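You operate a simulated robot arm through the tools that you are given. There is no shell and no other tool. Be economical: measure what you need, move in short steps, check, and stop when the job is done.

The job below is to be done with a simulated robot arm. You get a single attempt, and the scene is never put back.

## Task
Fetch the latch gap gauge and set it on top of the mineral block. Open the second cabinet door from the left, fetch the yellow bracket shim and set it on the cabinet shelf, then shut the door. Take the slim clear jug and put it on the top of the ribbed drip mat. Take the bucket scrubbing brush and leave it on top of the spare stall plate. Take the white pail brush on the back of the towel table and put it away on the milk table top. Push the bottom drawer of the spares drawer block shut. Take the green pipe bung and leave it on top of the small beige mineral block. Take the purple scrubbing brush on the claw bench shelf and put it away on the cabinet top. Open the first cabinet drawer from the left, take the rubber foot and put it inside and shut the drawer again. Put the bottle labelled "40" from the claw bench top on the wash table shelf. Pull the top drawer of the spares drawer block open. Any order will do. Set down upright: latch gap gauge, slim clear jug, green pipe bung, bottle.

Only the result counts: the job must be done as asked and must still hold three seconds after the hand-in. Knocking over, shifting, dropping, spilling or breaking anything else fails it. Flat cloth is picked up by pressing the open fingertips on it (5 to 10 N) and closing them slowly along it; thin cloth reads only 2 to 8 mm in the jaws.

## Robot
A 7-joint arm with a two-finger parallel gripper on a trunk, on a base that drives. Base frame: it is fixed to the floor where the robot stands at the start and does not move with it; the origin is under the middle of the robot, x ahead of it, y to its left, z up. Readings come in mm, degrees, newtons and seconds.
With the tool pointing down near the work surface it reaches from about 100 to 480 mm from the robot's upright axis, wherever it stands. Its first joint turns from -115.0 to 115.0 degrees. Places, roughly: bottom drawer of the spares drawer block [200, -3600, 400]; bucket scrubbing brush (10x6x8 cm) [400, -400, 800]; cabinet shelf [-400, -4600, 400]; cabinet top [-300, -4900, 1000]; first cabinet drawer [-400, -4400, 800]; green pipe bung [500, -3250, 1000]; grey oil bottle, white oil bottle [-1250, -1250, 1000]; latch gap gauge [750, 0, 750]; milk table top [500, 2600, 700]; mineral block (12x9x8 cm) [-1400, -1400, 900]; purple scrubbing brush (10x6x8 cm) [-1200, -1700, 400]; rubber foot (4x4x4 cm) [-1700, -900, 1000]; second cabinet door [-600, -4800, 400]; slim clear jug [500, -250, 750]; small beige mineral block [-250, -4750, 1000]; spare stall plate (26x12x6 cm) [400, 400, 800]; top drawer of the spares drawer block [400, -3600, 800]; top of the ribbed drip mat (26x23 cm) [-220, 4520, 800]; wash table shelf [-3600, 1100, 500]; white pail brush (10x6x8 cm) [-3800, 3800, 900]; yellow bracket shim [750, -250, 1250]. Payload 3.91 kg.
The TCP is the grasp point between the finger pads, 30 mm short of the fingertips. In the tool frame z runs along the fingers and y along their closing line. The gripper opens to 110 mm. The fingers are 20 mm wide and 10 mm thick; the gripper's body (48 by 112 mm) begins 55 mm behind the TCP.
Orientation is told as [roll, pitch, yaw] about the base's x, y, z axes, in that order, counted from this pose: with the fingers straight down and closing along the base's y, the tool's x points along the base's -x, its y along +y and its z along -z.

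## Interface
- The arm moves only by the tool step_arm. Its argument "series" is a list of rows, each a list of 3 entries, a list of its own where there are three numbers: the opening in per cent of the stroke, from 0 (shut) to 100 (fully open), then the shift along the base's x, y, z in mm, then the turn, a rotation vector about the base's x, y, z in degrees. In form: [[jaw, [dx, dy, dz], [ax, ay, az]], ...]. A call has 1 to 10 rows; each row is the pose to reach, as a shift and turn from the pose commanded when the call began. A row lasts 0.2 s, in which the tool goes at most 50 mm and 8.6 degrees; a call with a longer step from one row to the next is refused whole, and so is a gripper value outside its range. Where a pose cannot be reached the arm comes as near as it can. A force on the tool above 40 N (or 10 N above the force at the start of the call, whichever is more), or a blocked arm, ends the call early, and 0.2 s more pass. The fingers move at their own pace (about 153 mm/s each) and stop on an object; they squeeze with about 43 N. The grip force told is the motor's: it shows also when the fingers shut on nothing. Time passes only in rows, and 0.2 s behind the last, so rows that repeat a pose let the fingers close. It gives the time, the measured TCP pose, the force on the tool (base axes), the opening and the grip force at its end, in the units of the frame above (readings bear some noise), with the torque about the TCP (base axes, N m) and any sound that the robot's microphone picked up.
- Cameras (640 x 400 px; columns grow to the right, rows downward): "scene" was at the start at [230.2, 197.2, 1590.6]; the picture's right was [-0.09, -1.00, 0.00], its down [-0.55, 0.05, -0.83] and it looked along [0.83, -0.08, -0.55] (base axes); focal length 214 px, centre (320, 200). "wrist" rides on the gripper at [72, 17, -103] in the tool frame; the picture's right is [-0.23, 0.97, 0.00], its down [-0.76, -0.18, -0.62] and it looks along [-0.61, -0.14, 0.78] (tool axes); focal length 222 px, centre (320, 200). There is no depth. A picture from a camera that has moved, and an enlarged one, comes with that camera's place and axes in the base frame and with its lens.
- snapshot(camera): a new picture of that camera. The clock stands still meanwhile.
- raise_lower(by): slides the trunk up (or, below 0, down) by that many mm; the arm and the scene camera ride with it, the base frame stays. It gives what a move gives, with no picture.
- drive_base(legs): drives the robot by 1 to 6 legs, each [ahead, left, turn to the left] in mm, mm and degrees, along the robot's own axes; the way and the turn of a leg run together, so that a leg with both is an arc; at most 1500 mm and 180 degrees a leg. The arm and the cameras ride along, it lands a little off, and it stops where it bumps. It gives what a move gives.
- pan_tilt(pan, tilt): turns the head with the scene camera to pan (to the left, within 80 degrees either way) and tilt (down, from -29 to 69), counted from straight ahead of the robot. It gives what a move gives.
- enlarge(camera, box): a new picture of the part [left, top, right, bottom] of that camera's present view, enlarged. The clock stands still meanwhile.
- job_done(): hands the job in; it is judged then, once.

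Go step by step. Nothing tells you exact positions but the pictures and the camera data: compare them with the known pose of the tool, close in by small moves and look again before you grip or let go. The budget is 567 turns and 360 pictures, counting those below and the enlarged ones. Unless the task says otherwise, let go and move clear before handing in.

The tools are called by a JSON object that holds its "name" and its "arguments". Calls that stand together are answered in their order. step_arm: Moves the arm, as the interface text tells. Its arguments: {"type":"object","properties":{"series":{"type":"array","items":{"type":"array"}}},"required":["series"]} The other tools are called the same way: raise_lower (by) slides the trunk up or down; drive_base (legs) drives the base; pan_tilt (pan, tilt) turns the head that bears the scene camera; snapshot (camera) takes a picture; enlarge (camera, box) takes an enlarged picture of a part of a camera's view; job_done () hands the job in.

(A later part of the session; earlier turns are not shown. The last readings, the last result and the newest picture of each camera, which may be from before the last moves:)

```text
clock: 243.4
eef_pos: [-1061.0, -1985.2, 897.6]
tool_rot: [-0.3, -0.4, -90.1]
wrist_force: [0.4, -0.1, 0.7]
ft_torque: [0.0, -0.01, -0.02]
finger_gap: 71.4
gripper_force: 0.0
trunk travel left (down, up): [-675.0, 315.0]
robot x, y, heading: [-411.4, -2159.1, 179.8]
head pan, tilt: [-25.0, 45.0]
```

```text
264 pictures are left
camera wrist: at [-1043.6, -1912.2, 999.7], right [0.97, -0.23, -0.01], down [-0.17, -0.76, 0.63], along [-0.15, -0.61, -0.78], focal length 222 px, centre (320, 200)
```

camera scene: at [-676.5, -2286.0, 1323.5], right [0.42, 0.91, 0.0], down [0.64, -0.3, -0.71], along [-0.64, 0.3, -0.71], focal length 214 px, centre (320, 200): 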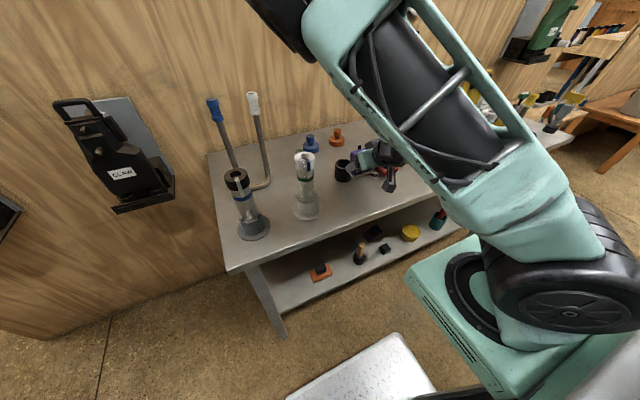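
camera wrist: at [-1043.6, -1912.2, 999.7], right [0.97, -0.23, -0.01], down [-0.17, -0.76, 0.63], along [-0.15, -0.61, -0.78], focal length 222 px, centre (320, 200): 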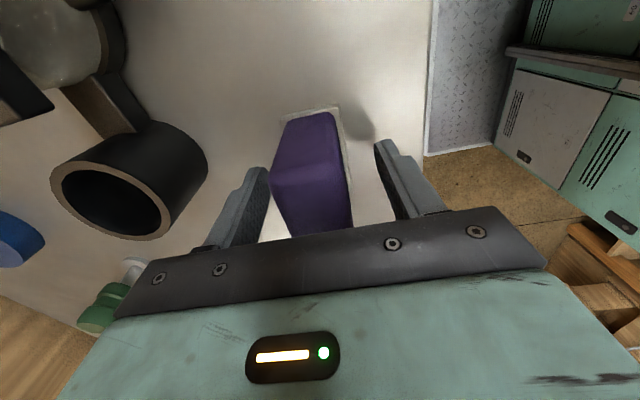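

{"name": "step_arm", "arguments": {"series": [[55, [0, 0, 0], [0, 0, 0]], [45, [0, 0, 0], [0, 0, 0]], [35, [0, 0, 0], [0, 0, 0]], [25, [0, 0, 0], [0, 0, 0]], [15, [0, 0, 0], [0, 0, 0]], [5, [0, 0, 0], [0, 0, 0]], [5, [0, 0, 0], [0, 0, 0]]]}}

{"name": "step_arm", "arguments": {"series": [[0, [0, 0, 3], [0, 0, 0]], [0, [0, 0, 8], [0, 0, 0]], [0, [0, 0, 15], [0, 0, 0]], [0, [0, 0, 30], [0, 0, 0]], [0, [0, 0, 55], [0, 0, 0]], [0, [0, 0, 85], [0, 0, 0]], [0, [0, 0, 120], [0, 0, 0]], [0, [0, 0, 160], [0, 0, 0]], [0, [0, 0, 200], [0, 0, 0]]]}}

{"name": "snapshot", "arguments": {"camera": "wrist"}}

{"name": "snapshot", "arguments": {"camera": "scene"}}

```text
clock: 245.0
eef_pos: [-1059.9, -1984.4, 897.8]
tool_rot: [-0.4, -0.4, -90.0]
wrist_force: [-0.8, 0.1, 1.3]
ft_torque: [-0.04, -0.01, -0.06]
finger_gap: 31.6
gripper_force: 43.3
trunk travel left (down, up): [-675.0, 315.0]
robot x, y, heading: [-412.6, -2164.6, 179.8]
head pan, tilt: [-25.0, 45.0]
```

```text
clock: 247.0
eef_pos: [-1061.1, -1985.3, 1097.3]
tool_rot: [-0.4, -0.4, -90.2]
wrist_force: [-0.6, 0.1, -3.0]
ft_torque: [0.01, -0.01, 0.0]
finger_gap: 32.0
gripper_force: 42.8
trunk travel left (down, up): [-675.0, 315.0]
robot x, y, heading: [-413.7, -2160.7, 179.8]
head pan, tilt: [-25.0, 45.0]
```

```text
263 pictures are left
camera wrist: at [-1044.0, -1912.9, 1199.8], right [0.97, -0.23, -0.01], down [-0.17, -0.76, 0.63], along [-0.15, -0.61, -0.78], focal length 222 px, centre (320, 200)
```

wrist: 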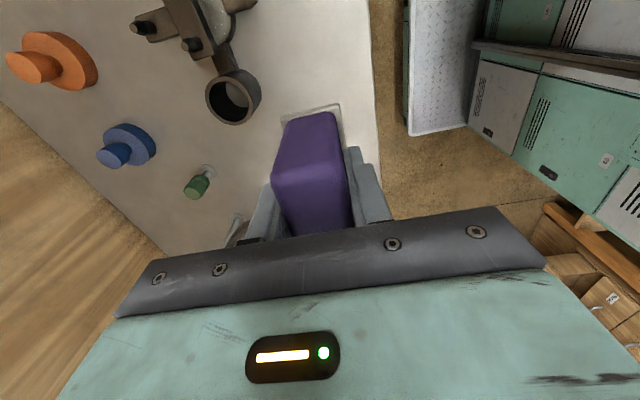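

```text
262 pictures are left
camera scene: at [-627.4, -2331.2, 1323.3], right [0.42, 0.91, 0.0], down [0.64, -0.3, -0.71], along [-0.64, 0.3, -0.71], focal length 214 px, centre (320, 200)
```

scene: 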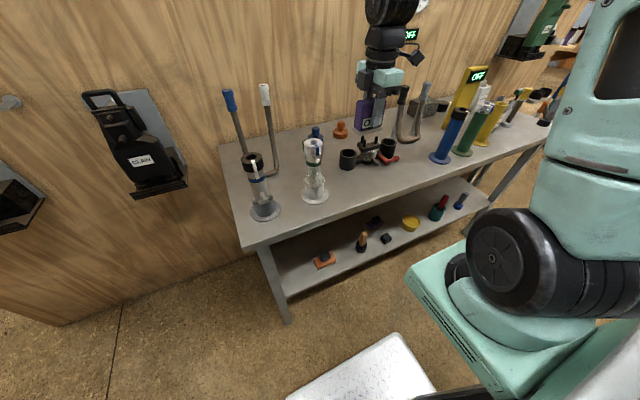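

{"name": "raise_lower", "arguments": {"by": 150}}

{"name": "drive_base", "arguments": {"legs": [[-230, 0, 0], [0, -535, 0], [490, 0, 0]]}}

{"name": "snapshot", "arguments": {"camera": "wrist"}}

{"name": "snapshot", "arguments": {"camera": "scene"}}

```text
clock: 248.8
eef_pos: [-1060.5, -1984.3, 1247.4]
tool_rot: [-0.4, -0.4, -90.1]
wrist_force: [0.5, -0.3, -2.0]
ft_torque: [-0.01, -0.04, -0.01]
finger_gap: 31.6
gripper_force: 43.0
trunk travel left (down, up): [-825.0, 165.0]
robot x, y, heading: [-410.6, -2161.0, 179.8]
head pan, tilt: [-25.0, 45.0]
```

```text
clock: 255.7
eef_pos: [-1323.3, -1452.0, 1246.8]
tool_rot: [-0.4, -0.3, -89.7]
wrist_force: [-0.4, 0.5, -1.3]
ft_torque: [0.0, 0.02, -0.01]
finger_gap: 31.8
gripper_force: 43.4
trunk travel left (down, up): [-825.0, 165.0]
robot x, y, heading: [-672.8, -1622.5, -180.1]
head pan, tilt: [-25.0, 45.0]
```

```text
261 pictures are left
camera wrist: at [-1306.7, -1379.6, 1349.7], right [0.97, -0.22, -0.01], down [-0.17, -0.76, 0.63], along [-0.14, -0.61, -0.78], focal length 222 px, centre (320, 200)
```

wrist: 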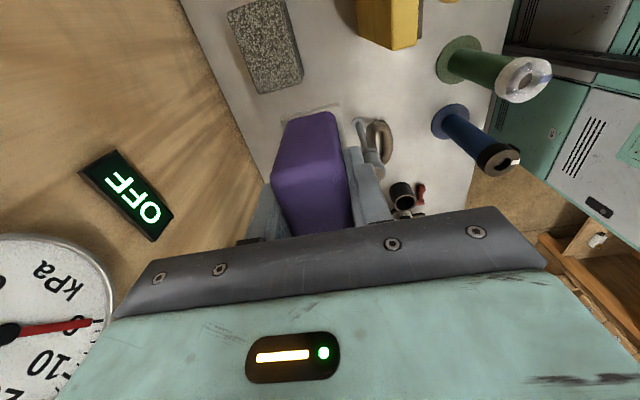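

```text
260 pictures are left
camera scene: at [-887.5, -1795.5, 1473.4], right [0.42, 0.91, 0.0], down [0.64, -0.3, -0.71], along [-0.64, 0.3, -0.71], focal length 214 px, centre (320, 200)
```

scene: 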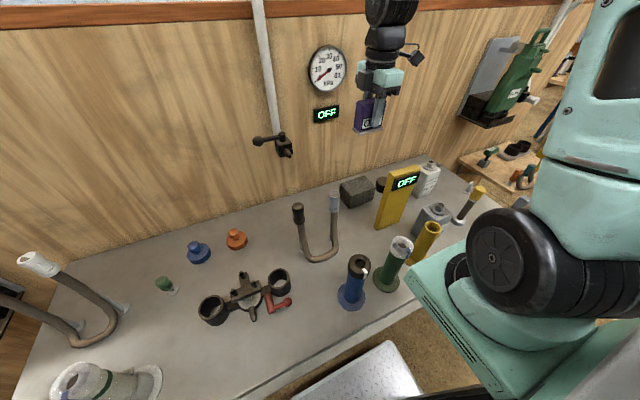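

{"name": "drive_base", "arguments": {"legs": [[30, 0, 0]]}}

{"name": "step_arm", "arguments": {"series": [[0, [-10, 19, 0], [0, 0, 0]], [0, [-22, 38, 0], [0, 0, 0]], [0, [-35, 56, 0], [0, 0, 0]], [0, [-35, 56, -40], [0, 0, 0]], [0, [-35, 56, -80], [0, 0, 0]], [0, [-35, 56, -120], [0, 0, 0]], [0, [-35, 56, -160], [0, 0, 0]], [0, [-35, 56, -200], [0, 0, 0]]]}}

{"name": "snapshot", "arguments": {"camera": "wrist"}}

{"name": "snapshot", "arguments": {"camera": "scene"}}

```text
clock: 256.5
eef_pos: [-1354.2, -1451.5, 1247.5]
tool_rot: [-0.4, -0.5, -89.7]
wrist_force: [1.1, -1.0, -2.7]
ft_torque: [0.01, 0.01, -0.02]
finger_gap: 32.0
gripper_force: 43.0
trunk travel left (down, up): [-825.0, 165.0]
robot x, y, heading: [-703.8, -1627.6, -179.7]
head pan, tilt: [-25.0, 45.0]
```

```text
clock: 258.3
eef_pos: [-1390.0, -1395.2, 1047.2]
tool_rot: [-0.5, -0.4, -89.7]
wrist_force: [0.0, 0.3, -1.4]
ft_torque: [0.02, 0.01, -0.01]
finger_gap: 31.8
gripper_force: 42.9
trunk travel left (down, up): [-825.0, 165.0]
robot x, y, heading: [-704.6, -1624.0, -179.8]
head pan, tilt: [-25.0, 45.0]
```

```text
259 pictures are left
camera wrist: at [-1372.7, -1323.9, 1149.8], right [0.97, -0.22, -0.01], down [-0.17, -0.76, 0.63], along [-0.15, -0.61, -0.78], focal length 222 px, centre (320, 200)
```

wrist: 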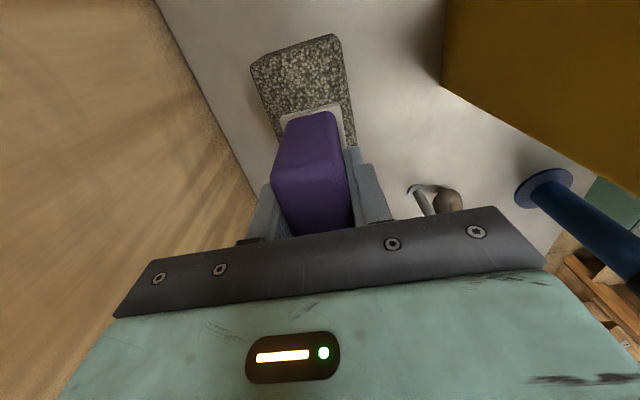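

```text
258 pictures are left
camera scene: at [-917.4, -1795.7, 1473.5], right [0.42, 0.91, 0.0], down [0.64, -0.3, -0.71], along [-0.64, 0.3, -0.71], focal length 214 px, centre (320, 200)
```

scene: 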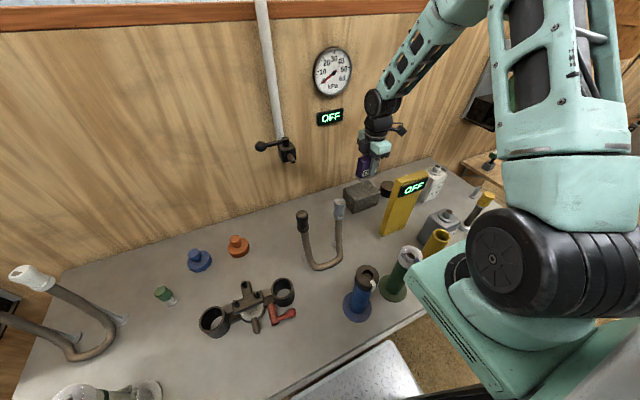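

{"name": "step_arm", "arguments": {"series": [[0, [-9, 0, -30], [0, 0, 0]], [0, [-9, 0, -50], [0, 0, 0]], [0, [-9, 0, -58], [0, 0, 0]], [0, [-9, 0, -63], [0, 0, 0]], [0, [-9, 0, -68], [0, 0, 0]], [0, [-9, 0, -73], [0, 0, 0]], [0, [-9, 0, -78], [0, 0, 0]], [0, [-9, 0, -83], [0, 0, 0]]]}}

```text
clock: 260.1
eef_pos: [-1397.6, -1395.0, 972.9]
tool_rot: [-0.6, -0.3, -89.9]
wrist_force: [9.1, -0.6, 27.9]
ft_torque: [-0.82, -1.04, 0.13]
finger_gap: 31.6
gripper_force: 42.9
trunk travel left (down, up): [-825.0, 165.0]
robot x, y, heading: [-702.8, -1624.2, -179.8]
head pan, tilt: [-25.0, 45.0]
stopped in row 8: the force on the tool passed its limit (the readings are from after the stop); the commanded pose is now the measured one
```

{"name": "step_arm", "arguments": {"series": [[35, [0, 0, 1], [0, 0, 0]], [45, [0, 0, 1], [0, 0, 0]], [55, [0, 0, 1], [0, 0, 0]], [60, [0, 0, 1], [0, 0, 0]], [60, [0, 0, 20], [0, 0, 0]], [60, [0, 0, 50], [0, 0, 0]], [60, [0, 0, 90], [0, 0, 0]], [60, [0, 0, 130], [0, 0, 0]], [60, [0, 0, 170], [0, 0, 0]]]}}

{"name": "snapshot", "arguments": {"camera": "wrist"}}

{"name": "enlarge", "arguments": {"camera": "scene", "box": [280, 100, 500, 280]}}

```text
clock: 262.1
eef_pos: [-1400.1, -1394.9, 1141.5]
tool_rot: [-0.5, -0.3, -89.8]
wrist_force: [-1.6, -0.3, 0.1]
ft_torque: [-0.01, -0.04, -0.01]
finger_gap: 65.9
gripper_force: 0.1
trunk travel left (down, up): [-825.0, 165.0]
robot x, y, heading: [-705.5, -1625.7, -179.6]
head pan, tilt: [-25.0, 45.0]
```

```text
257 pictures are left
camera wrist: at [-1383.2, -1322.3, 1243.0], right [0.97, -0.22, -0.01], down [-0.17, -0.76, 0.63], along [-0.15, -0.61, -0.78], focal length 222 px, centre (320, 200)
```

wrist: 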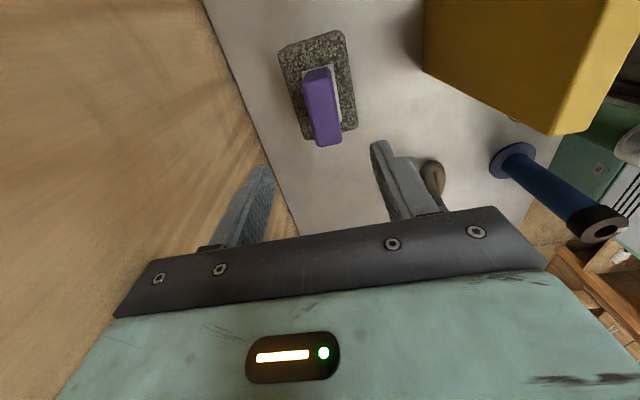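

```text
2.22 times, centred on (390, 190) of scene
camera zoom: at [-918.1, -1795.4, 1473.3], right [0.42, 0.91, 0.0], down [0.64, -0.3, -0.71], along [-0.64, 0.3, -0.71], focal length 477 px, centre (164, 222)
```

zoom: 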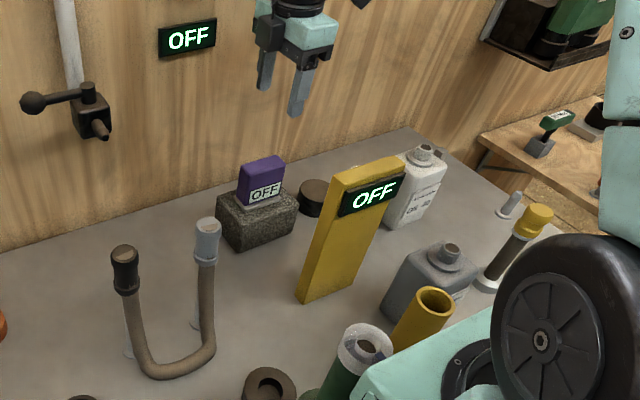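

{"name": "step_arm", "arguments": {"series": [[60, [0, 0, 40], [0, 0, 0]], [60, [0, 0, 80], [0, 0, 0]], [60, [0, 0, 120], [0, 0, 0]], [60, [45, 0, 130], [0, 0, 0]], [60, [90, 0, 130], [0, 0, 0]], [60, [135, 0, 130], [0, 0, 0]]]}}

{"name": "drive_base", "arguments": {"legs": [[-250, 0, 0], [0, -250, 0]]}}

{"name": "step_arm", "arguments": {"series": [[100, [0, 0, 0], [0, 0, -8.5]], [100, [0, 0, 0], [0, 0, -17]], [100, [0, 0, 0], [0, 0, -25.5]], [100, [0, 0, 0], [0, 0, -34]], [100, [0, 0, 0], [0, 0, -42.5]], [100, [0, 0, 0], [0, 0, -51]], [100, [0, 0, 0], [0, 0, -59.5]], [100, [0, 0, 0], [0, 0, -68]], [100, [0, 0, 0], [0, 0, -76.5]], [100, [0, 0, 0], [0, 0, -85]]]}}

{"name": "pan_tilt", "arguments": {"pan": -15, "tilt": 30}}

{"name": "snapshot", "arguments": {"camera": "scene"}}

```text
clock: 263.4
eef_pos: [-1265.4, -1396.9, 1269.2]
tool_rot: [-0.6, -0.3, -89.7]
wrist_force: [-0.2, 1.0, -0.4]
ft_torque: [0.0, -0.02, -0.03]
finger_gap: 66.0
gripper_force: 0.1
trunk travel left (down, up): [-825.0, 165.0]
robot x, y, heading: [-703.8, -1625.5, -180.0]
head pan, tilt: [-25.0, 45.0]
```

```text
clock: 266.7
eef_pos: [-1016.7, -1146.5, 1269.9]
tool_rot: [-0.5, -0.2, -89.6]
wrist_force: [-0.9, -0.3, -0.7]
ft_torque: [0.02, 0.02, -0.02]
finger_gap: 65.8
gripper_force: 0.1
trunk travel left (down, up): [-825.0, 165.0]
robot x, y, heading: [-453.9, -1372.1, -179.6]
head pan, tilt: [-25.0, 45.0]
```

```text
clock: 268.9
eef_pos: [-1017.5, -1146.7, 1270.0]
tool_rot: [-0.7, -0.3, -174.7]
wrist_force: [0.0, -0.1, -0.5]
ft_torque: [-0.01, 0.0, 0.01]
finger_gap: 109.9
gripper_force: 0.0
trunk travel left (down, up): [-825.0, 165.0]
robot x, y, heading: [-459.9, -1375.3, -179.6]
head pan, tilt: [-25.0, 45.0]
```

```text
clock: 269.7
eef_pos: [-1017.9, -1146.2, 1267.5]
tool_rot: [-0.6, -0.3, -174.6]
wrist_force: [0.3, 0.9, -0.1]
ft_torque: [0.0, 0.0, 0.01]
finger_gap: 110.2
gripper_force: 0.1
trunk travel left (down, up): [-825.0, 165.0]
robot x, y, heading: [-453.7, -1373.1, -179.9]
head pan, tilt: [-15.0, 30.0]
```

```text
255 pictures are left
camera scene: at [-682.1, -1555.8, 1495.9], right [0.25, 0.97, 0.0], down [0.48, -0.13, -0.87], along [-0.84, 0.22, -0.5], focal length 214 px, centre (320, 200)
```

scene: 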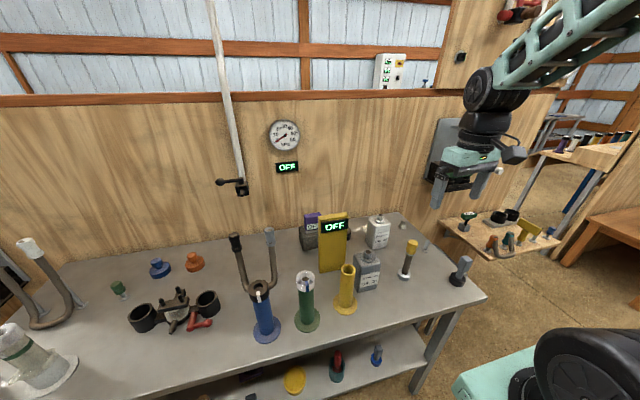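

{"name": "drive_base", "arguments": {"legs": [[130, 0, 0]]}}

{"name": "step_arm", "arguments": {"series": [[100, [0, 0, 0], [0, 0, -8]], [100, [-20, 0, 0], [0, 0, -10.6]], [100, [-40, -5, 0], [0, 0, -10.6]], [100, [-60, -10, 0], [0, 0, -10.6]], [100, [-80, -12, 0], [0, 0, -10.6]]]}}

{"name": "snapshot", "arguments": {"camera": "wrist"}}

```text
clock: 270.9
eef_pos: [-1148.7, -1147.7, 1269.1]
tool_rot: [-0.5, -0.3, -174.5]
wrist_force: [0.4, 1.7, 0.6]
ft_torque: [-0.01, 0.03, 0.03]
finger_gap: 110.1
gripper_force: 0.1
trunk travel left (down, up): [-825.0, 165.0]
robot x, y, heading: [-585.3, -1376.2, -179.2]
head pan, tilt: [-15.0, 30.0]
```

```text
clock: 272.1
eef_pos: [-1228.2, -1159.1, 1269.3]
tool_rot: [-0.7, -0.2, 174.9]
wrist_force: [0.4, -0.1, -0.1]
ft_torque: [0.01, 0.03, 0.0]
finger_gap: 110.1
gripper_force: 0.2
trunk travel left (down, up): [-825.0, 165.0]
robot x, y, heading: [-587.0, -1375.3, -179.5]
head pan, tilt: [-15.0, 30.0]
```

```text
254 pictures are left
camera wrist: at [-1157.9, -1184.9, 1371.7], right [-0.31, -0.95, -0.01], down [-0.74, 0.24, 0.63], along [-0.6, 0.2, -0.78], focal length 222 px, centre (320, 200)
```

wrist: 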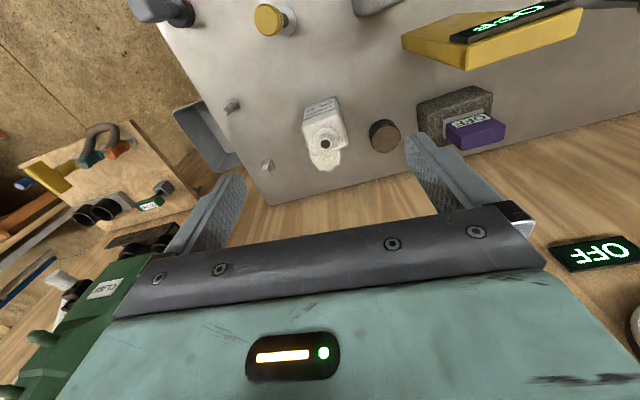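

{"name": "enlarge", "arguments": {"camera": "wrist", "box": [250, 70, 410, 200]}}

```text
3.08 times, centred on (330, 135) of wrist
camera zoom: at [-1157.9, -1184.9, 1371.7], right [-0.31, -0.95, -0.01], down [-0.74, 0.24, 0.63], along [-0.6, 0.2, -0.78], focal length 684 px, centre (289, 400)
```

zoom: 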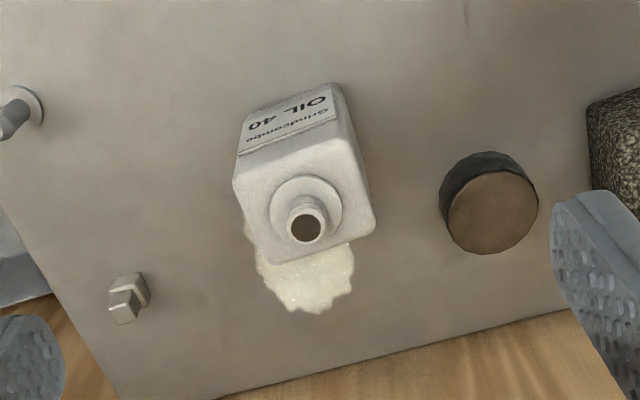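

{"name": "step_arm", "arguments": {"series": [[100, [0, 0, 0], [0, 8.5, 0]], [100, [0, 4, 0], [0, 17, 0]], [100, [0, 8, 0], [0, 25.5, 0]], [100, [0, 12, 0], [0, 34, 0]], [100, [0, 16, 0], [0, 42.5, 0]], [100, [0, 16, 0], [0, 45, 0]]]}}

{"name": "step_arm", "arguments": {"series": [[100, [-40, 0, -20], [0, 0, 4]], [100, [-80, 0, -50], [0, 0, 4]], [100, [-83, 0, -90], [0, 0, 4]], [100, [-83, 0, -130], [0, 0, 4]]]}}

{"name": "snapshot", "arguments": {"camera": "wrist"}}

{"name": "snapshot", "arguments": {"camera": "scene"}}

```text
clock: 273.6
eef_pos: [-1227.5, -1143.2, 1269.4]
tool_rot: [4.4, -45.0, 172.6]
wrist_force: [-0.8, 0.3, -0.3]
ft_torque: [0.01, 0.01, 0.0]
finger_gap: 110.2
gripper_force: 0.0
trunk travel left (down, up): [-825.0, 165.0]
robot x, y, heading: [-583.5, -1371.8, -179.6]
head pan, tilt: [-15.0, 30.0]
```

```text
clock: 274.6
eef_pos: [-1310.7, -1143.5, 1140.1]
tool_rot: [4.5, -45.2, 176.6]
wrist_force: [0.6, -0.2, 0.5]
ft_torque: [0.01, 0.0, 0.03]
finger_gap: 109.9
gripper_force: 0.1
trunk travel left (down, up): [-825.0, 165.0]
robot x, y, heading: [-582.3, -1375.3, -179.7]
head pan, tilt: [-15.0, 30.0]
```

```text
252 pictures are left
camera wrist: at [-1187.3, -1160.1, 1161.5], right [-0.16, -0.96, 0.21], down [-0.09, 0.23, 0.97], along [-0.98, 0.14, -0.13], focal length 222 px, centre (320, 200)
```

wrist: 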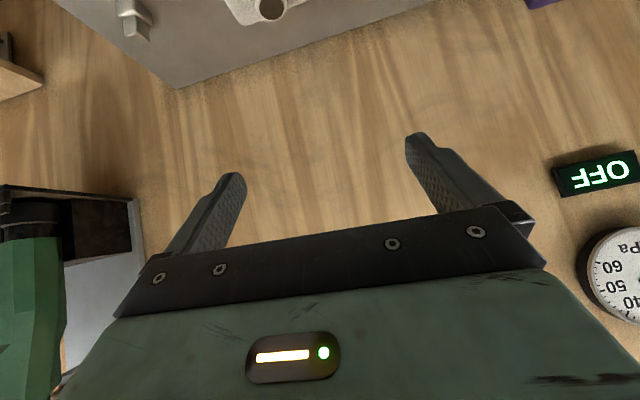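

```text
251 pictures are left
camera scene: at [-812.4, -1556.8, 1496.1], right [0.25, 0.97, 0.0], down [0.48, -0.13, -0.87], along [-0.84, 0.22, -0.5], focal length 214 px, centre (320, 200)
```

scene: 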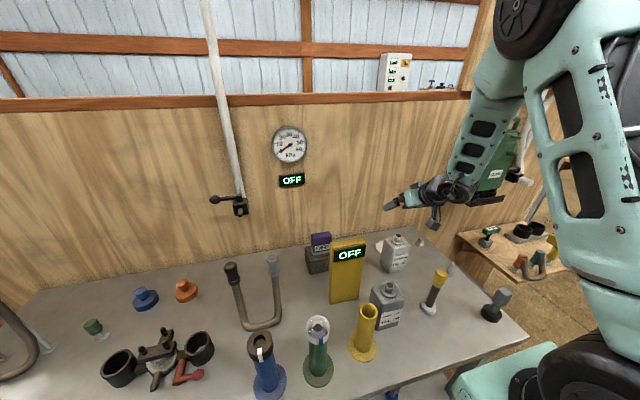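

{"name": "step_arm", "arguments": {"series": [[100, [-4, 3, -30], [3.1, 0, 0.3]], [100, [-4, 3, -70], [3.1, 0, 0.3]]]}}

{"name": "snapshot", "arguments": {"camera": "wrist"}}

{"name": "enlarge", "arguments": {"camera": "scene", "box": [320, 150, 540, 340]}}

```text
clock: 275.1
eef_pos: [-1314.5, -1138.7, 1070.6]
tool_rot: [-0.1, -45.3, -179.8]
wrist_force: [0.4, 0.4, 0.6]
ft_torque: [-0.02, 0.0, 0.03]
finger_gap: 110.2
gripper_force: 0.0
trunk travel left (down, up): [-825.0, 165.0]
robot x, y, heading: [-581.1, -1376.8, -179.6]
head pan, tilt: [-15.0, 30.0]
```

```text
250 pictures are left
camera wrist: at [-1191.4, -1156.3, 1091.5], right [-0.16, -0.97, 0.16], down [-0.09, 0.18, 0.98], along [-0.98, 0.14, -0.12], focal length 222 px, centre (320, 200)
```

wrist: 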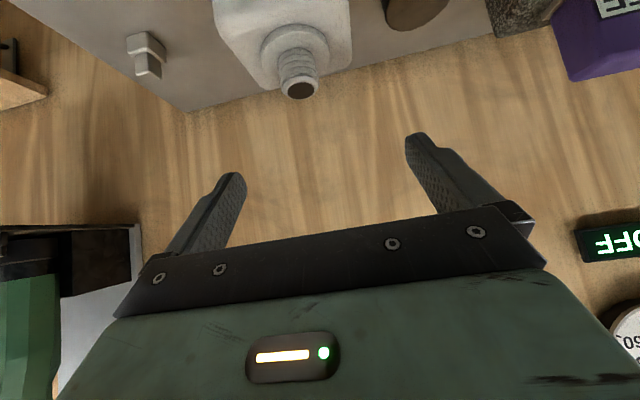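

```text
2.11 times, centred on (430, 245) of scene
camera zoom: at [-812.3, -1556.7, 1496.2], right [0.25, 0.97, 0.0], down [0.48, -0.13, -0.87], along [-0.84, 0.22, -0.5], focal length 452 px, centre (88, 105)
```

zoom: 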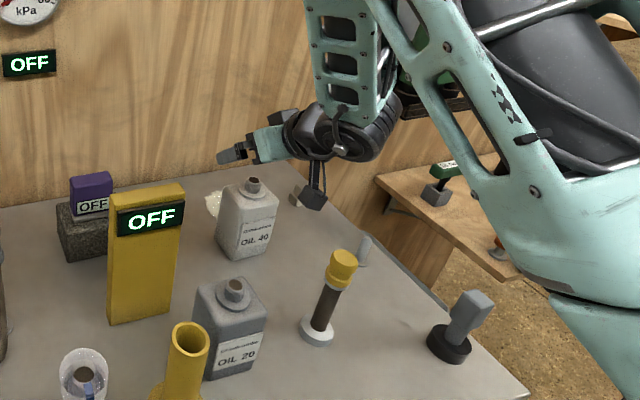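

{"name": "step_arm", "arguments": {"series": [[100, [2, 0, -30], [0, 0, 0]], [100, [2, 0, -60], [0, 0, 0]], [100, [2, 0, -88], [0, 0, 0]]]}}

{"name": "snapshot", "arguments": {"camera": "wrist"}}

{"name": "enlarge", "arguments": {"camera": "scene", "box": [320, 150, 540, 340]}}

```text
clock: 275.9
eef_pos: [-1313.7, -1138.4, 981.9]
tool_rot: [0.1, -45.2, -179.8]
wrist_force: [1.0, -0.1, 0.2]
ft_torque: [0.0, 0.0, 0.0]
finger_gap: 110.1
gripper_force: 0.0
trunk travel left (down, up): [-825.0, 165.0]
robot x, y, heading: [-583.7, -1372.5, -179.4]
head pan, tilt: [-15.0, 30.0]
```

```text
248 pictures are left
camera wrist: at [-1190.1, -1156.8, 1002.6], right [-0.16, -0.97, 0.16], down [-0.1, 0.18, 0.98], along [-0.98, 0.14, -0.12], focal length 222 px, centre (320, 200)
```

wrist: 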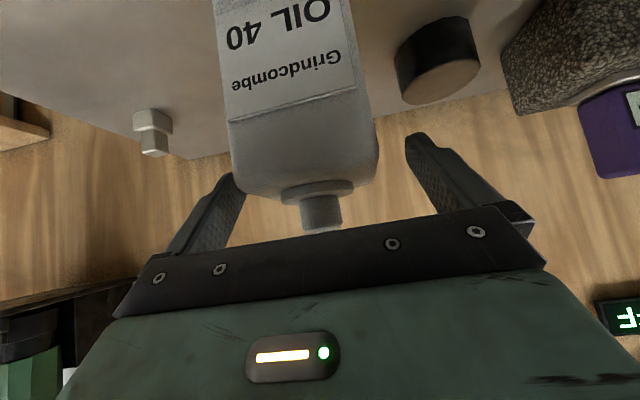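

```text
2.11 times, centred on (430, 245) of scene
camera zoom: at [-812.6, -1556.9, 1496.1], right [0.25, 0.97, 0.0], down [0.48, -0.13, -0.87], along [-0.84, 0.22, -0.5], focal length 452 px, centre (88, 105)
```

zoom: 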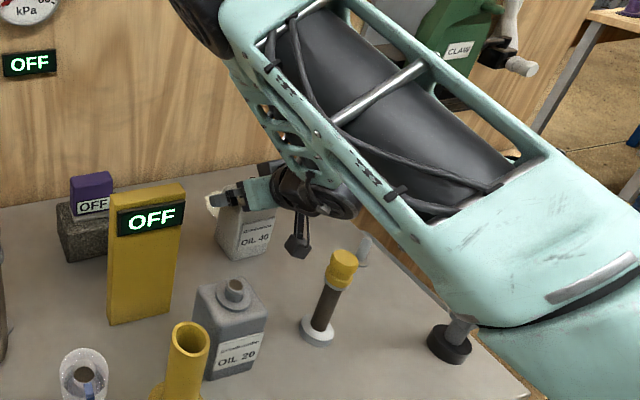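

{"name": "step_arm", "arguments": {"series": [[100, [3, 0, -10], [0, 0, 0]], [100, [3, 0, -20], [0, 0, 0]], [85, [3, 0, -20], [0, 0, 0]], [75, [3, 0, -20], [0, 0, 0]], [65, [3, 0, -20], [0, 0, 0]], [55, [3, 0, -20], [0, 0, 0]], [45, [3, 0, -20], [0, 0, 0]], [45, [3, 0, -20], [0, 0, 0]]]}}

{"name": "snapshot", "arguments": {"camera": "wrist"}}

```text
clock: 277.8
eef_pos: [-1311.6, -1139.7, 962.2]
tool_rot: [0.1, -45.2, -179.9]
wrist_force: [-0.5, 2.4, -0.1]
ft_torque: [-0.01, -0.01, -0.03]
finger_gap: 74.8
gripper_force: 43.0
trunk travel left (down, up): [-825.0, 165.0]
robot x, y, heading: [-582.3, -1374.0, -179.6]
head pan, tilt: [-15.0, 30.0]
```

```text
246 pictures are left
camera wrist: at [-1187.3, -1157.0, 982.8], right [-0.16, -0.97, 0.16], down [-0.1, 0.18, 0.98], along [-0.98, 0.14, -0.12], focal length 222 px, centre (320, 200)
```

wrist: 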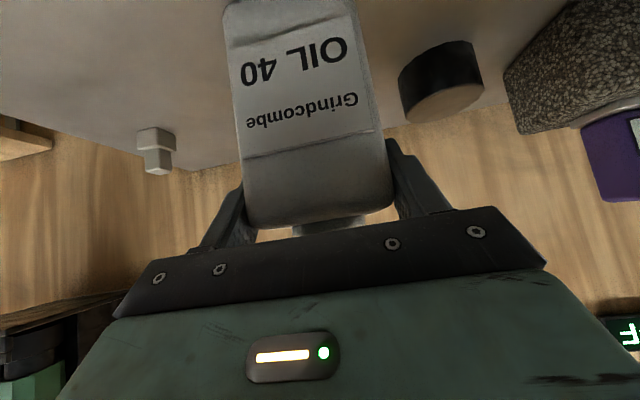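

{"name": "step_arm", "arguments": {"series": [[25, [0, 0, 0], [0, 0, 0]], [25, [0, 0, 4], [0, 0, 0]], [25, [0, 0, 10], [0, 0, 0]], [25, [0, 0, 20], [0, 0, 0]], [25, [0, 0, 35], [0, 0, 0]], [25, [0, 0, 60], [0, 0, 0]]]}}

{"name": "raise_lower", "arguments": {"by": 160}}

{"name": "snapshot", "arguments": {"camera": "scene"}}

```text
clock: 279.1
eef_pos: [-1310.5, -1141.2, 1020.2]
tool_rot: [0.1, -45.1, -179.9]
wrist_force: [0.1, 0.4, -4.3]
ft_torque: [-0.02, -0.01, 0.02]
finger_gap: 74.8
gripper_force: 43.2
trunk travel left (down, up): [-825.0, 165.0]
robot x, y, heading: [-587.0, -1376.0, -179.4]
head pan, tilt: [-15.0, 30.0]
```

```text
clock: 281.0
eef_pos: [-1309.7, -1140.7, 1180.7]
tool_rot: [0.1, -45.1, -180.0]
wrist_force: [0.2, 1.5, -4.9]
ft_torque: [0.0, -0.03, 0.02]
finger_gap: 74.9
gripper_force: 42.7
trunk travel left (down, up): [-985.0, 5.0]
robot x, y, heading: [-585.6, -1377.7, -179.4]
head pan, tilt: [-15.0, 30.0]
```

```text
245 pictures are left
camera scene: at [-813.2, -1556.9, 1655.9], right [0.25, 0.97, 0.0], down [0.48, -0.13, -0.87], along [-0.84, 0.22, -0.5], focal length 214 px, centre (320, 200)
```

scene: 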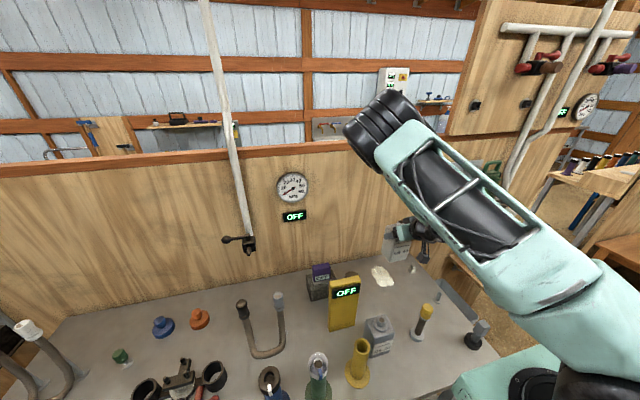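

{"name": "drive_base", "arguments": {"legs": [[-400, 0, 0], [0, -1500, 0], [0, -280, 0]]}}

{"name": "pan_tilt", "arguments": {"pan": 0, "tilt": 30}}

{"name": "snapshot", "arguments": {"camera": "scene"}}

```text
clock: 292.0
eef_pos: [-918.0, 632.0, 1181.4]
tool_rot: [0.1, -45.1, 180.0]
wrist_force: [0.4, 0.0, -4.8]
ft_torque: [-0.03, -0.01, -0.05]
finger_gap: 74.9
gripper_force: 42.7
trunk travel left (down, up): [-985.0, 5.0]
robot x, y, heading: [-188.9, 396.3, -179.8]
head pan, tilt: [-15.0, 30.0]
```

```text
clock: 292.8
eef_pos: [-919.3, 633.6, 1181.9]
tool_rot: [0.2, -45.1, 180.0]
wrist_force: [0.4, -1.3, -5.1]
ft_torque: [-0.03, -0.06, -0.03]
finger_gap: 74.7
gripper_force: 42.8
trunk travel left (down, up): [-985.0, 5.0]
robot x, y, heading: [-192.2, 395.9, -179.9]
head pan, tilt: [0.0, 30.0]
```

```text
244 pictures are left
camera scene: at [-425.9, 191.6, 1655.9], right [0.0, 1.0, 0.0], down [0.5, 0.0, -0.87], along [-0.87, 0.0, -0.5], focal length 214 px, centre (320, 200)
```

scene: 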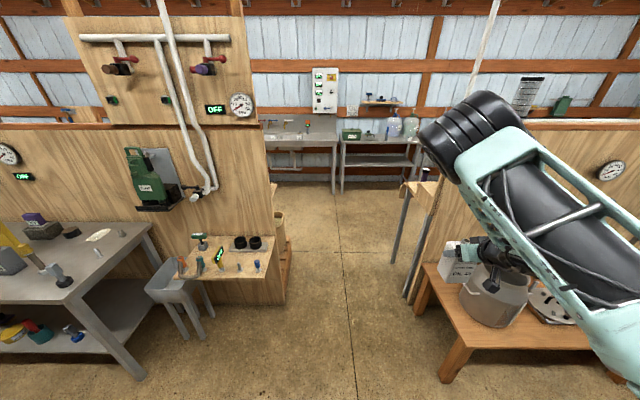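

{"name": "drive_base", "arguments": {"legs": [[1500, 20, 0], [900, 0, 0]]}}

{"name": "snapshot", "arguments": {"camera": "scene"}}

```text
refused: leg 1 is longer than a leg can be; nothing moved
```

```text
243 pictures are left
camera scene: at [-425.9, 191.6, 1655.9], right [0.0, 1.0, 0.0], down [0.5, 0.0, -0.87], along [-0.87, 0.0, -0.5], focal length 214 px, centre (320, 200)
```

scene: 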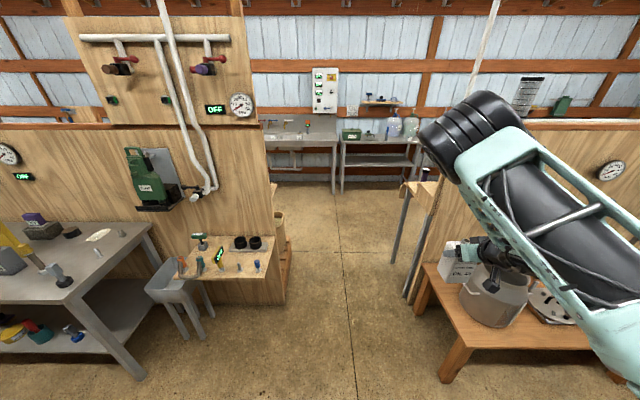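

{"name": "drive_base", "arguments": {"legs": [[1300, 20, 0], [1000, 0, 0]]}}

{"name": "pan_tilt", "arguments": {"pan": -15, "tilt": 30}}

{"name": "snapshot", "arguments": {"camera": "scene"}}

```text
clock: 304.1
eef_pos: [-3232.6, 597.3, 1181.9]
tool_rot: [0.1, -45.1, 179.9]
wrist_force: [-0.3, -0.5, -4.9]
ft_torque: [0.0, -0.05, 0.02]
finger_gap: 75.0
gripper_force: 42.8
trunk travel left (down, up): [-985.0, 5.0]
robot x, y, heading: [-2504.8, 355.1, -179.7]
head pan, tilt: [0.0, 30.0]
```

```text
clock: 304.9
eef_pos: [-3232.6, 597.9, 1180.2]
tool_rot: [0.1, -45.1, 180.0]
wrist_force: [-0.7, -0.2, -4.9]
ft_torque: [0.0, -0.04, -0.04]
finger_gap: 75.0
gripper_force: 42.5
trunk travel left (down, up): [-985.0, 5.0]
robot x, y, heading: [-2509.5, 361.8, -179.7]
head pan, tilt: [-15.0, 30.0]
```

```text
242 pictures are left
camera scene: at [-2736.4, 178.2, 1655.9], right [0.25, 0.97, 0.0], down [0.48, -0.13, -0.87], along [-0.84, 0.22, -0.5], focal length 214 px, centre (320, 200)
```

scene: 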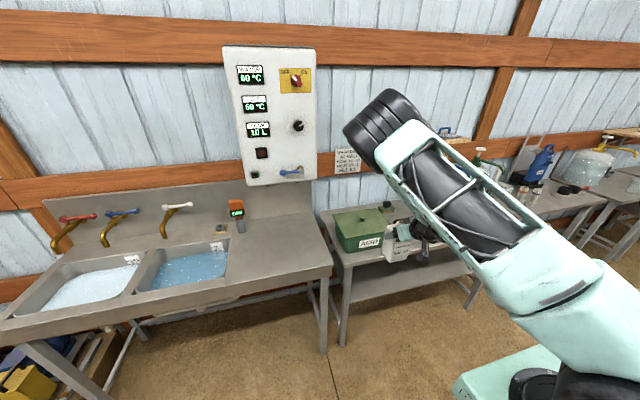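

{"name": "drive_base", "arguments": {"legs": [[0, -430, 0]]}}

{"name": "raise_lower", "arguments": {"by": -500}}

{"name": "pan_tilt", "arguments": {"pan": -15, "tilt": 20}}

{"name": "snapshot", "arguments": {"camera": "scene"}}

{"name": "snapshot", "arguments": {"camera": "wrist"}}

```text
clock: 307.5
eef_pos: [-3234.8, 1025.4, 1180.9]
tool_rot: [0.1, -45.1, 179.8]
wrist_force: [-0.2, -0.7, -4.7]
ft_torque: [-0.04, -0.04, 0.01]
finger_gap: 74.7
gripper_force: 42.9
trunk travel left (down, up): [-985.0, 5.0]
robot x, y, heading: [-2514.4, 788.4, -179.6]
head pan, tilt: [-15.0, 30.0]
```

```text
refused: -500 is not a number from -400 to 400
```

```text
clock: 308.2
eef_pos: [-3232.6, 1024.5, 1181.3]
tool_rot: [0.1, -45.1, 179.9]
wrist_force: [-0.5, -0.8, -5.5]
ft_torque: [0.0, -0.06, 0.01]
finger_gap: 74.9
gripper_force: 42.9
trunk travel left (down, up): [-985.0, 5.0]
robot x, y, heading: [-2509.8, 785.1, -179.7]
head pan, tilt: [-15.0, 20.0]
```

```text
241 pictures are left
camera scene: at [-2741.1, 607.4, 1671.9], right [0.25, 0.97, 0.0], down [0.33, -0.09, -0.94], along [-0.91, 0.24, -0.34], focal length 214 px, centre (320, 200)
```

scene: 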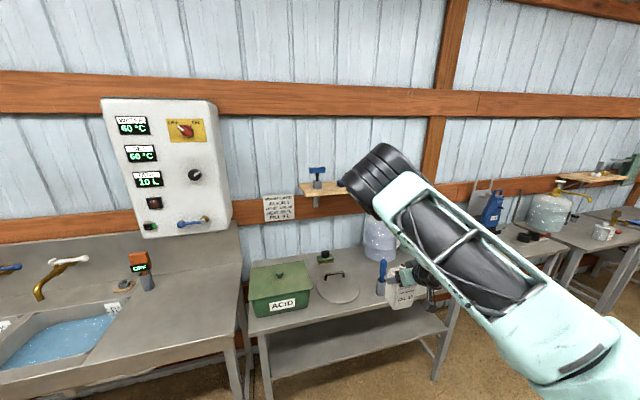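

```text
240 pictures are left
camera wrist: at [-3111.1, 1007.4, 1202.0], right [-0.16, -0.97, 0.16], down [-0.1, 0.18, 0.98], along [-0.98, 0.14, -0.12], focal length 222 px, centre (320, 200)
```

wrist: 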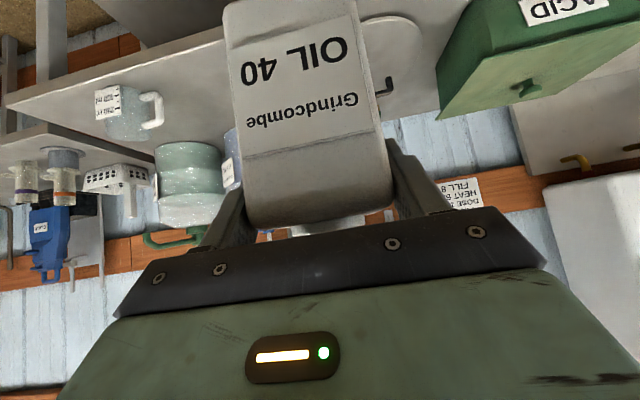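

{"name": "raise_lower", "arguments": {"by": -400}}

{"name": "raise_lower", "arguments": {"by": -120}}

{"name": "snapshot", "arguments": {"camera": "scene"}}

{"name": "snapshot", "arguments": {"camera": "wrist"}}

```text
clock: 312.1
eef_pos: [-3234.5, 1025.6, 781.2]
tool_rot: [0.1, -45.1, 179.9]
wrist_force: [-0.3, -0.5, -4.4]
ft_torque: [0.0, -0.05, -0.01]
finger_gap: 74.5
gripper_force: 43.5
trunk travel left (down, up): [-585.0, 405.0]
robot x, y, heading: [-2508.8, 792.9, -179.7]
head pan, tilt: [-15.0, 20.0]
```

```text
clock: 313.6
eef_pos: [-3234.0, 1026.7, 659.9]
tool_rot: [0.1, -45.1, 179.9]
wrist_force: [0.3, 0.5, -4.9]
ft_torque: [-0.04, -0.03, 0.0]
finger_gap: 75.1
gripper_force: 43.3
trunk travel left (down, up): [-465.0, 525.0]
robot x, y, heading: [-2508.8, 786.6, -179.7]
head pan, tilt: [-15.0, 20.0]
```

```text
239 pictures are left
camera scene: at [-2741.0, 607.4, 1152.0], right [0.25, 0.97, 0.0], down [0.33, -0.09, -0.94], along [-0.91, 0.24, -0.34], focal length 214 px, centre (320, 200)
```

scene: 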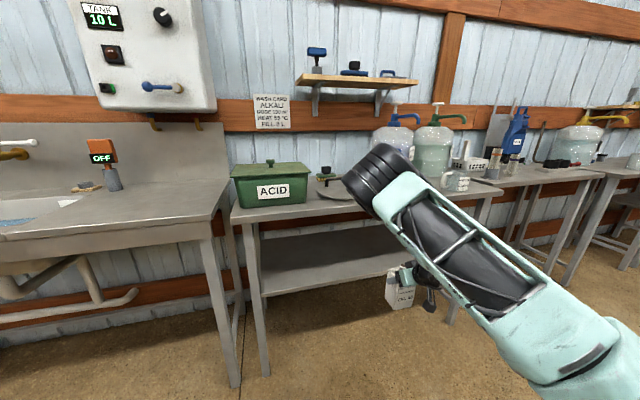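

```text
238 pictures are left
camera wrist: at [-3111.0, 1007.4, 682.1], right [-0.16, -0.97, 0.16], down [-0.1, 0.18, 0.98], along [-0.98, 0.14, -0.12], focal length 222 px, centre (320, 200)
```

wrist: 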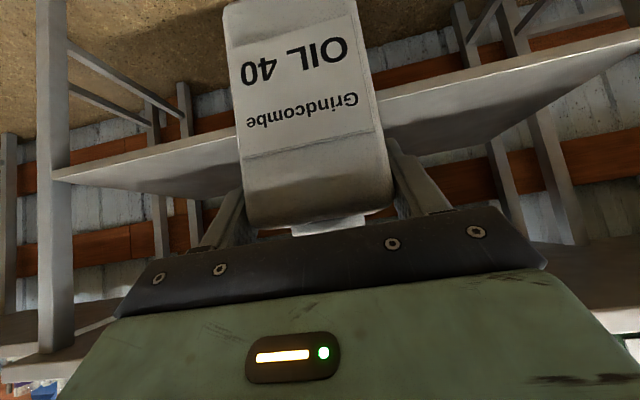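

{"name": "step_arm", "arguments": {"series": [[25, [-30, 0, -5], [0, 0, 0]], [25, [-60, 0, -10], [0, 0, 0]], [25, [-90, 0, -20], [0, 0, 0]], [25, [-120, 0, -30], [0, 0, 0]], [25, [-137, 0, -40], [0, 0, 0]]]}}

{"name": "snapshot", "arguments": {"camera": "scene"}}

{"name": "snapshot", "arguments": {"camera": "wrist"}}

```text
clock: 314.8
eef_pos: [-3371.5, 1025.6, 620.6]
tool_rot: [0.2, -45.1, 179.9]
wrist_force: [-0.7, 0.8, -5.1]
ft_torque: [-0.03, -0.05, 0.01]
finger_gap: 74.7
gripper_force: 42.8
trunk travel left (down, up): [-465.0, 525.0]
robot x, y, heading: [-2511.3, 791.2, -179.8]
head pan, tilt: [-15.0, 20.0]
```

```text
237 pictures are left
camera scene: at [-2740.9, 607.4, 1152.0], right [0.25, 0.97, 0.0], down [0.33, -0.09, -0.94], along [-0.91, 0.24, -0.34], focal length 214 px, centre (320, 200)
```

scene: 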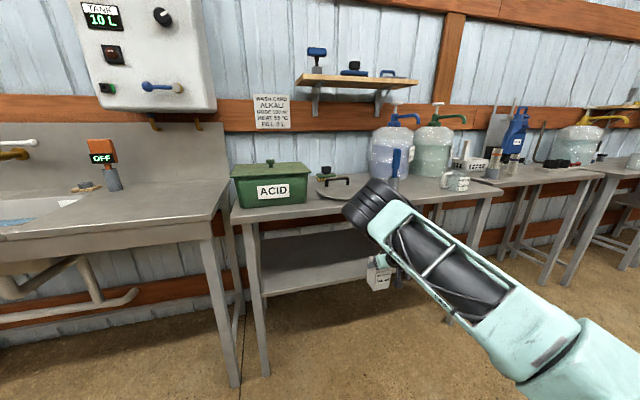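

```text
236 pictures are left
camera wrist: at [-3248.2, 1007.3, 641.8], right [-0.16, -0.97, 0.16], down [-0.1, 0.18, 0.98], along [-0.98, 0.14, -0.12], focal length 222 px, centre (320, 200)
```

wrist: 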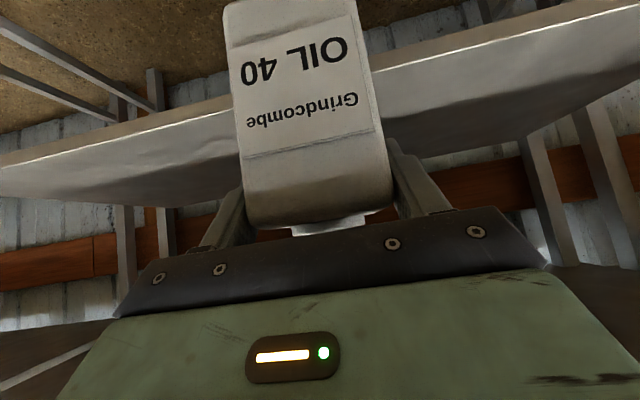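

{"name": "enlarge", "arguments": {"camera": "scene", "box": [220, 190, 420, 390]}}

```text
2.00 times, centred on (320, 290) of scene
camera zoom: at [-2740.9, 607.4, 1152.0], right [0.25, 0.97, 0.0], down [0.33, -0.09, -0.94], along [-0.91, 0.24, -0.34], focal length 429 px, centre (320, 20)
```

zoom: 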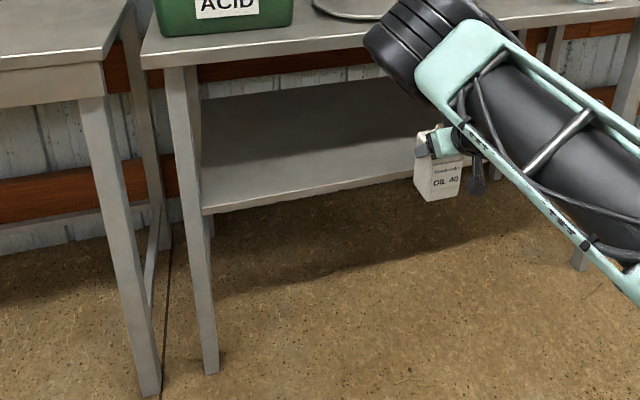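

{"name": "step_arm", "arguments": {"series": [[25, [0, 0, 15], [0, 0, 0]]]}}

{"name": "drive_base", "arguments": {"legs": [[165, 0, -0.3]]}}

{"name": "snapshot", "arguments": {"camera": "scene"}}

{"name": "snapshot", "arguments": {"camera": "wrist"}}

```text
clock: 315.2
eef_pos: [-3371.8, 1025.4, 636.7]
tool_rot: [0.1, -45.1, 179.9]
wrist_force: [0.0, -0.6, -5.0]
ft_torque: [-0.02, -0.01, 0.03]
finger_gap: 74.6
gripper_force: 42.9
trunk travel left (down, up): [-465.0, 525.0]
robot x, y, heading: [-2507.2, 788.5, -179.7]
head pan, tilt: [-15.0, 20.0]
```

```text
clock: 316.6
eef_pos: [-3536.6, 1029.5, 635.7]
tool_rot: [0.3, -45.0, 179.6]
wrist_force: [0.0, 0.0, -5.4]
ft_torque: [0.02, 0.0, -0.02]
finger_gap: 74.9
gripper_force: 43.2
trunk travel left (down, up): [-465.0, 525.0]
robot x, y, heading: [-2676.5, 791.2, 179.9]
head pan, tilt: [-15.0, 20.0]
```

```text
234 pictures are left
camera scene: at [-2908.7, 608.3, 1152.0], right [0.26, 0.97, 0.0], down [0.33, -0.09, -0.94], along [-0.91, 0.24, -0.34], focal length 214 px, centre (320, 200)
```

scene: 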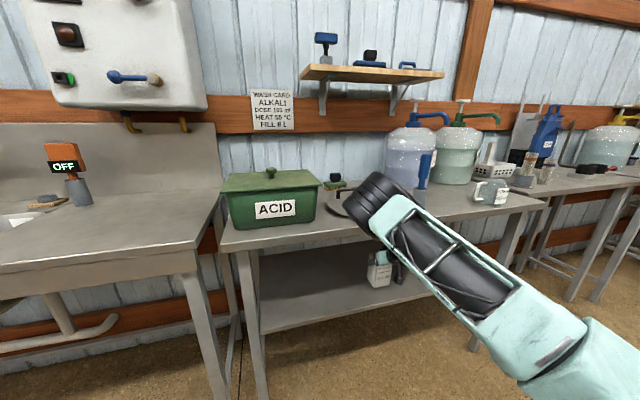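

```text
233 pictures are left
camera wrist: at [-3413.2, 1011.2, 656.9], right [-0.17, -0.97, 0.16], down [-0.1, 0.18, 0.98], along [-0.98, 0.15, -0.12], focal length 222 px, centre (320, 200)
```

wrist: 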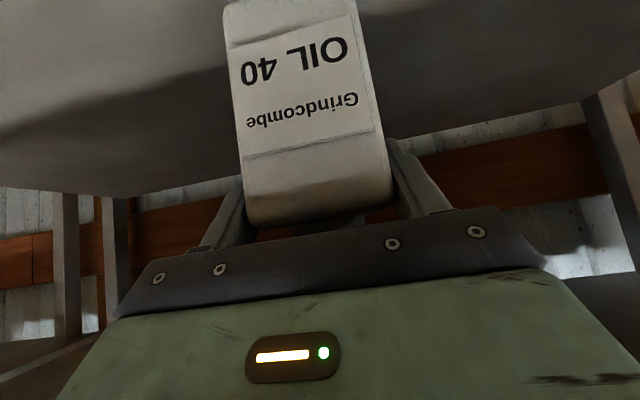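

{"name": "step_arm", "arguments": {"series": [[25, [0, 0, -15], [0, 0, 0]], [25, [0, 0, -22], [0, 0, 0]], [25, [0, 0, -27], [0, 0, 0]], [25, [0, 0, -32], [0, 0, 0]], [25, [0, 0, -37], [0, 0, 0]], [25, [0, 0, -42], [0, 0, 0]], [25, [0, 0, -47], [0, 0, 0]], [25, [0, 0, -52], [0, 0, 0]]]}}

```text
clock: 318.4
eef_pos: [-3536.0, 1028.9, 586.5]
tool_rot: [0.1, -45.3, 179.6]
wrist_force: [1.3, 0.8, 33.8]
ft_torque: [0.49, -0.13, 0.01]
finger_gap: 75.1
gripper_force: 43.0
trunk travel left (down, up): [-465.0, 525.0]
robot x, y, heading: [-2670.2, 789.2, 179.9]
head pan, tilt: [-15.0, 20.0]
```

{"name": "step_arm", "arguments": {"series": [[68, [0, 0, 2], [0, 0, 0]], [74, [0, 0, 2], [0, 0, 0]], [82, [0, 0, 2], [0, 0, 0]], [92, [0, 0, 2], [0, 0, 0]], [100, [0, 0, 2], [0, 0, 0]], [100, [0, 0, 2], [0, 0, 0]]]}}

{"name": "snapshot", "arguments": {"camera": "wrist"}}

```text
clock: 319.8
eef_pos: [-3537.2, 1028.9, 586.5]
tool_rot: [0.2, -45.0, 179.6]
wrist_force: [0.0, -0.1, 0.3]
ft_torque: [0.01, -0.01, -0.02]
finger_gap: 109.9
gripper_force: 0.0
trunk travel left (down, up): [-465.0, 525.0]
robot x, y, heading: [-2675.5, 787.6, 180.1]
head pan, tilt: [-15.0, 20.0]
```

```text
232 pictures are left
camera wrist: at [-3412.8, 1011.3, 607.2], right [-0.17, -0.97, 0.16], down [-0.1, 0.18, 0.98], along [-0.98, 0.15, -0.12], focal length 222 px, centre (320, 200)
```

wrist: 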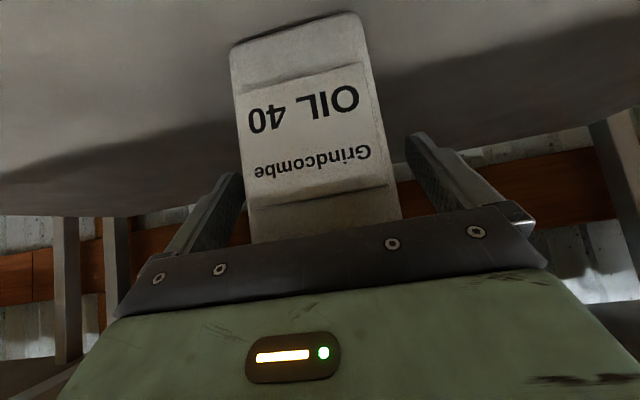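

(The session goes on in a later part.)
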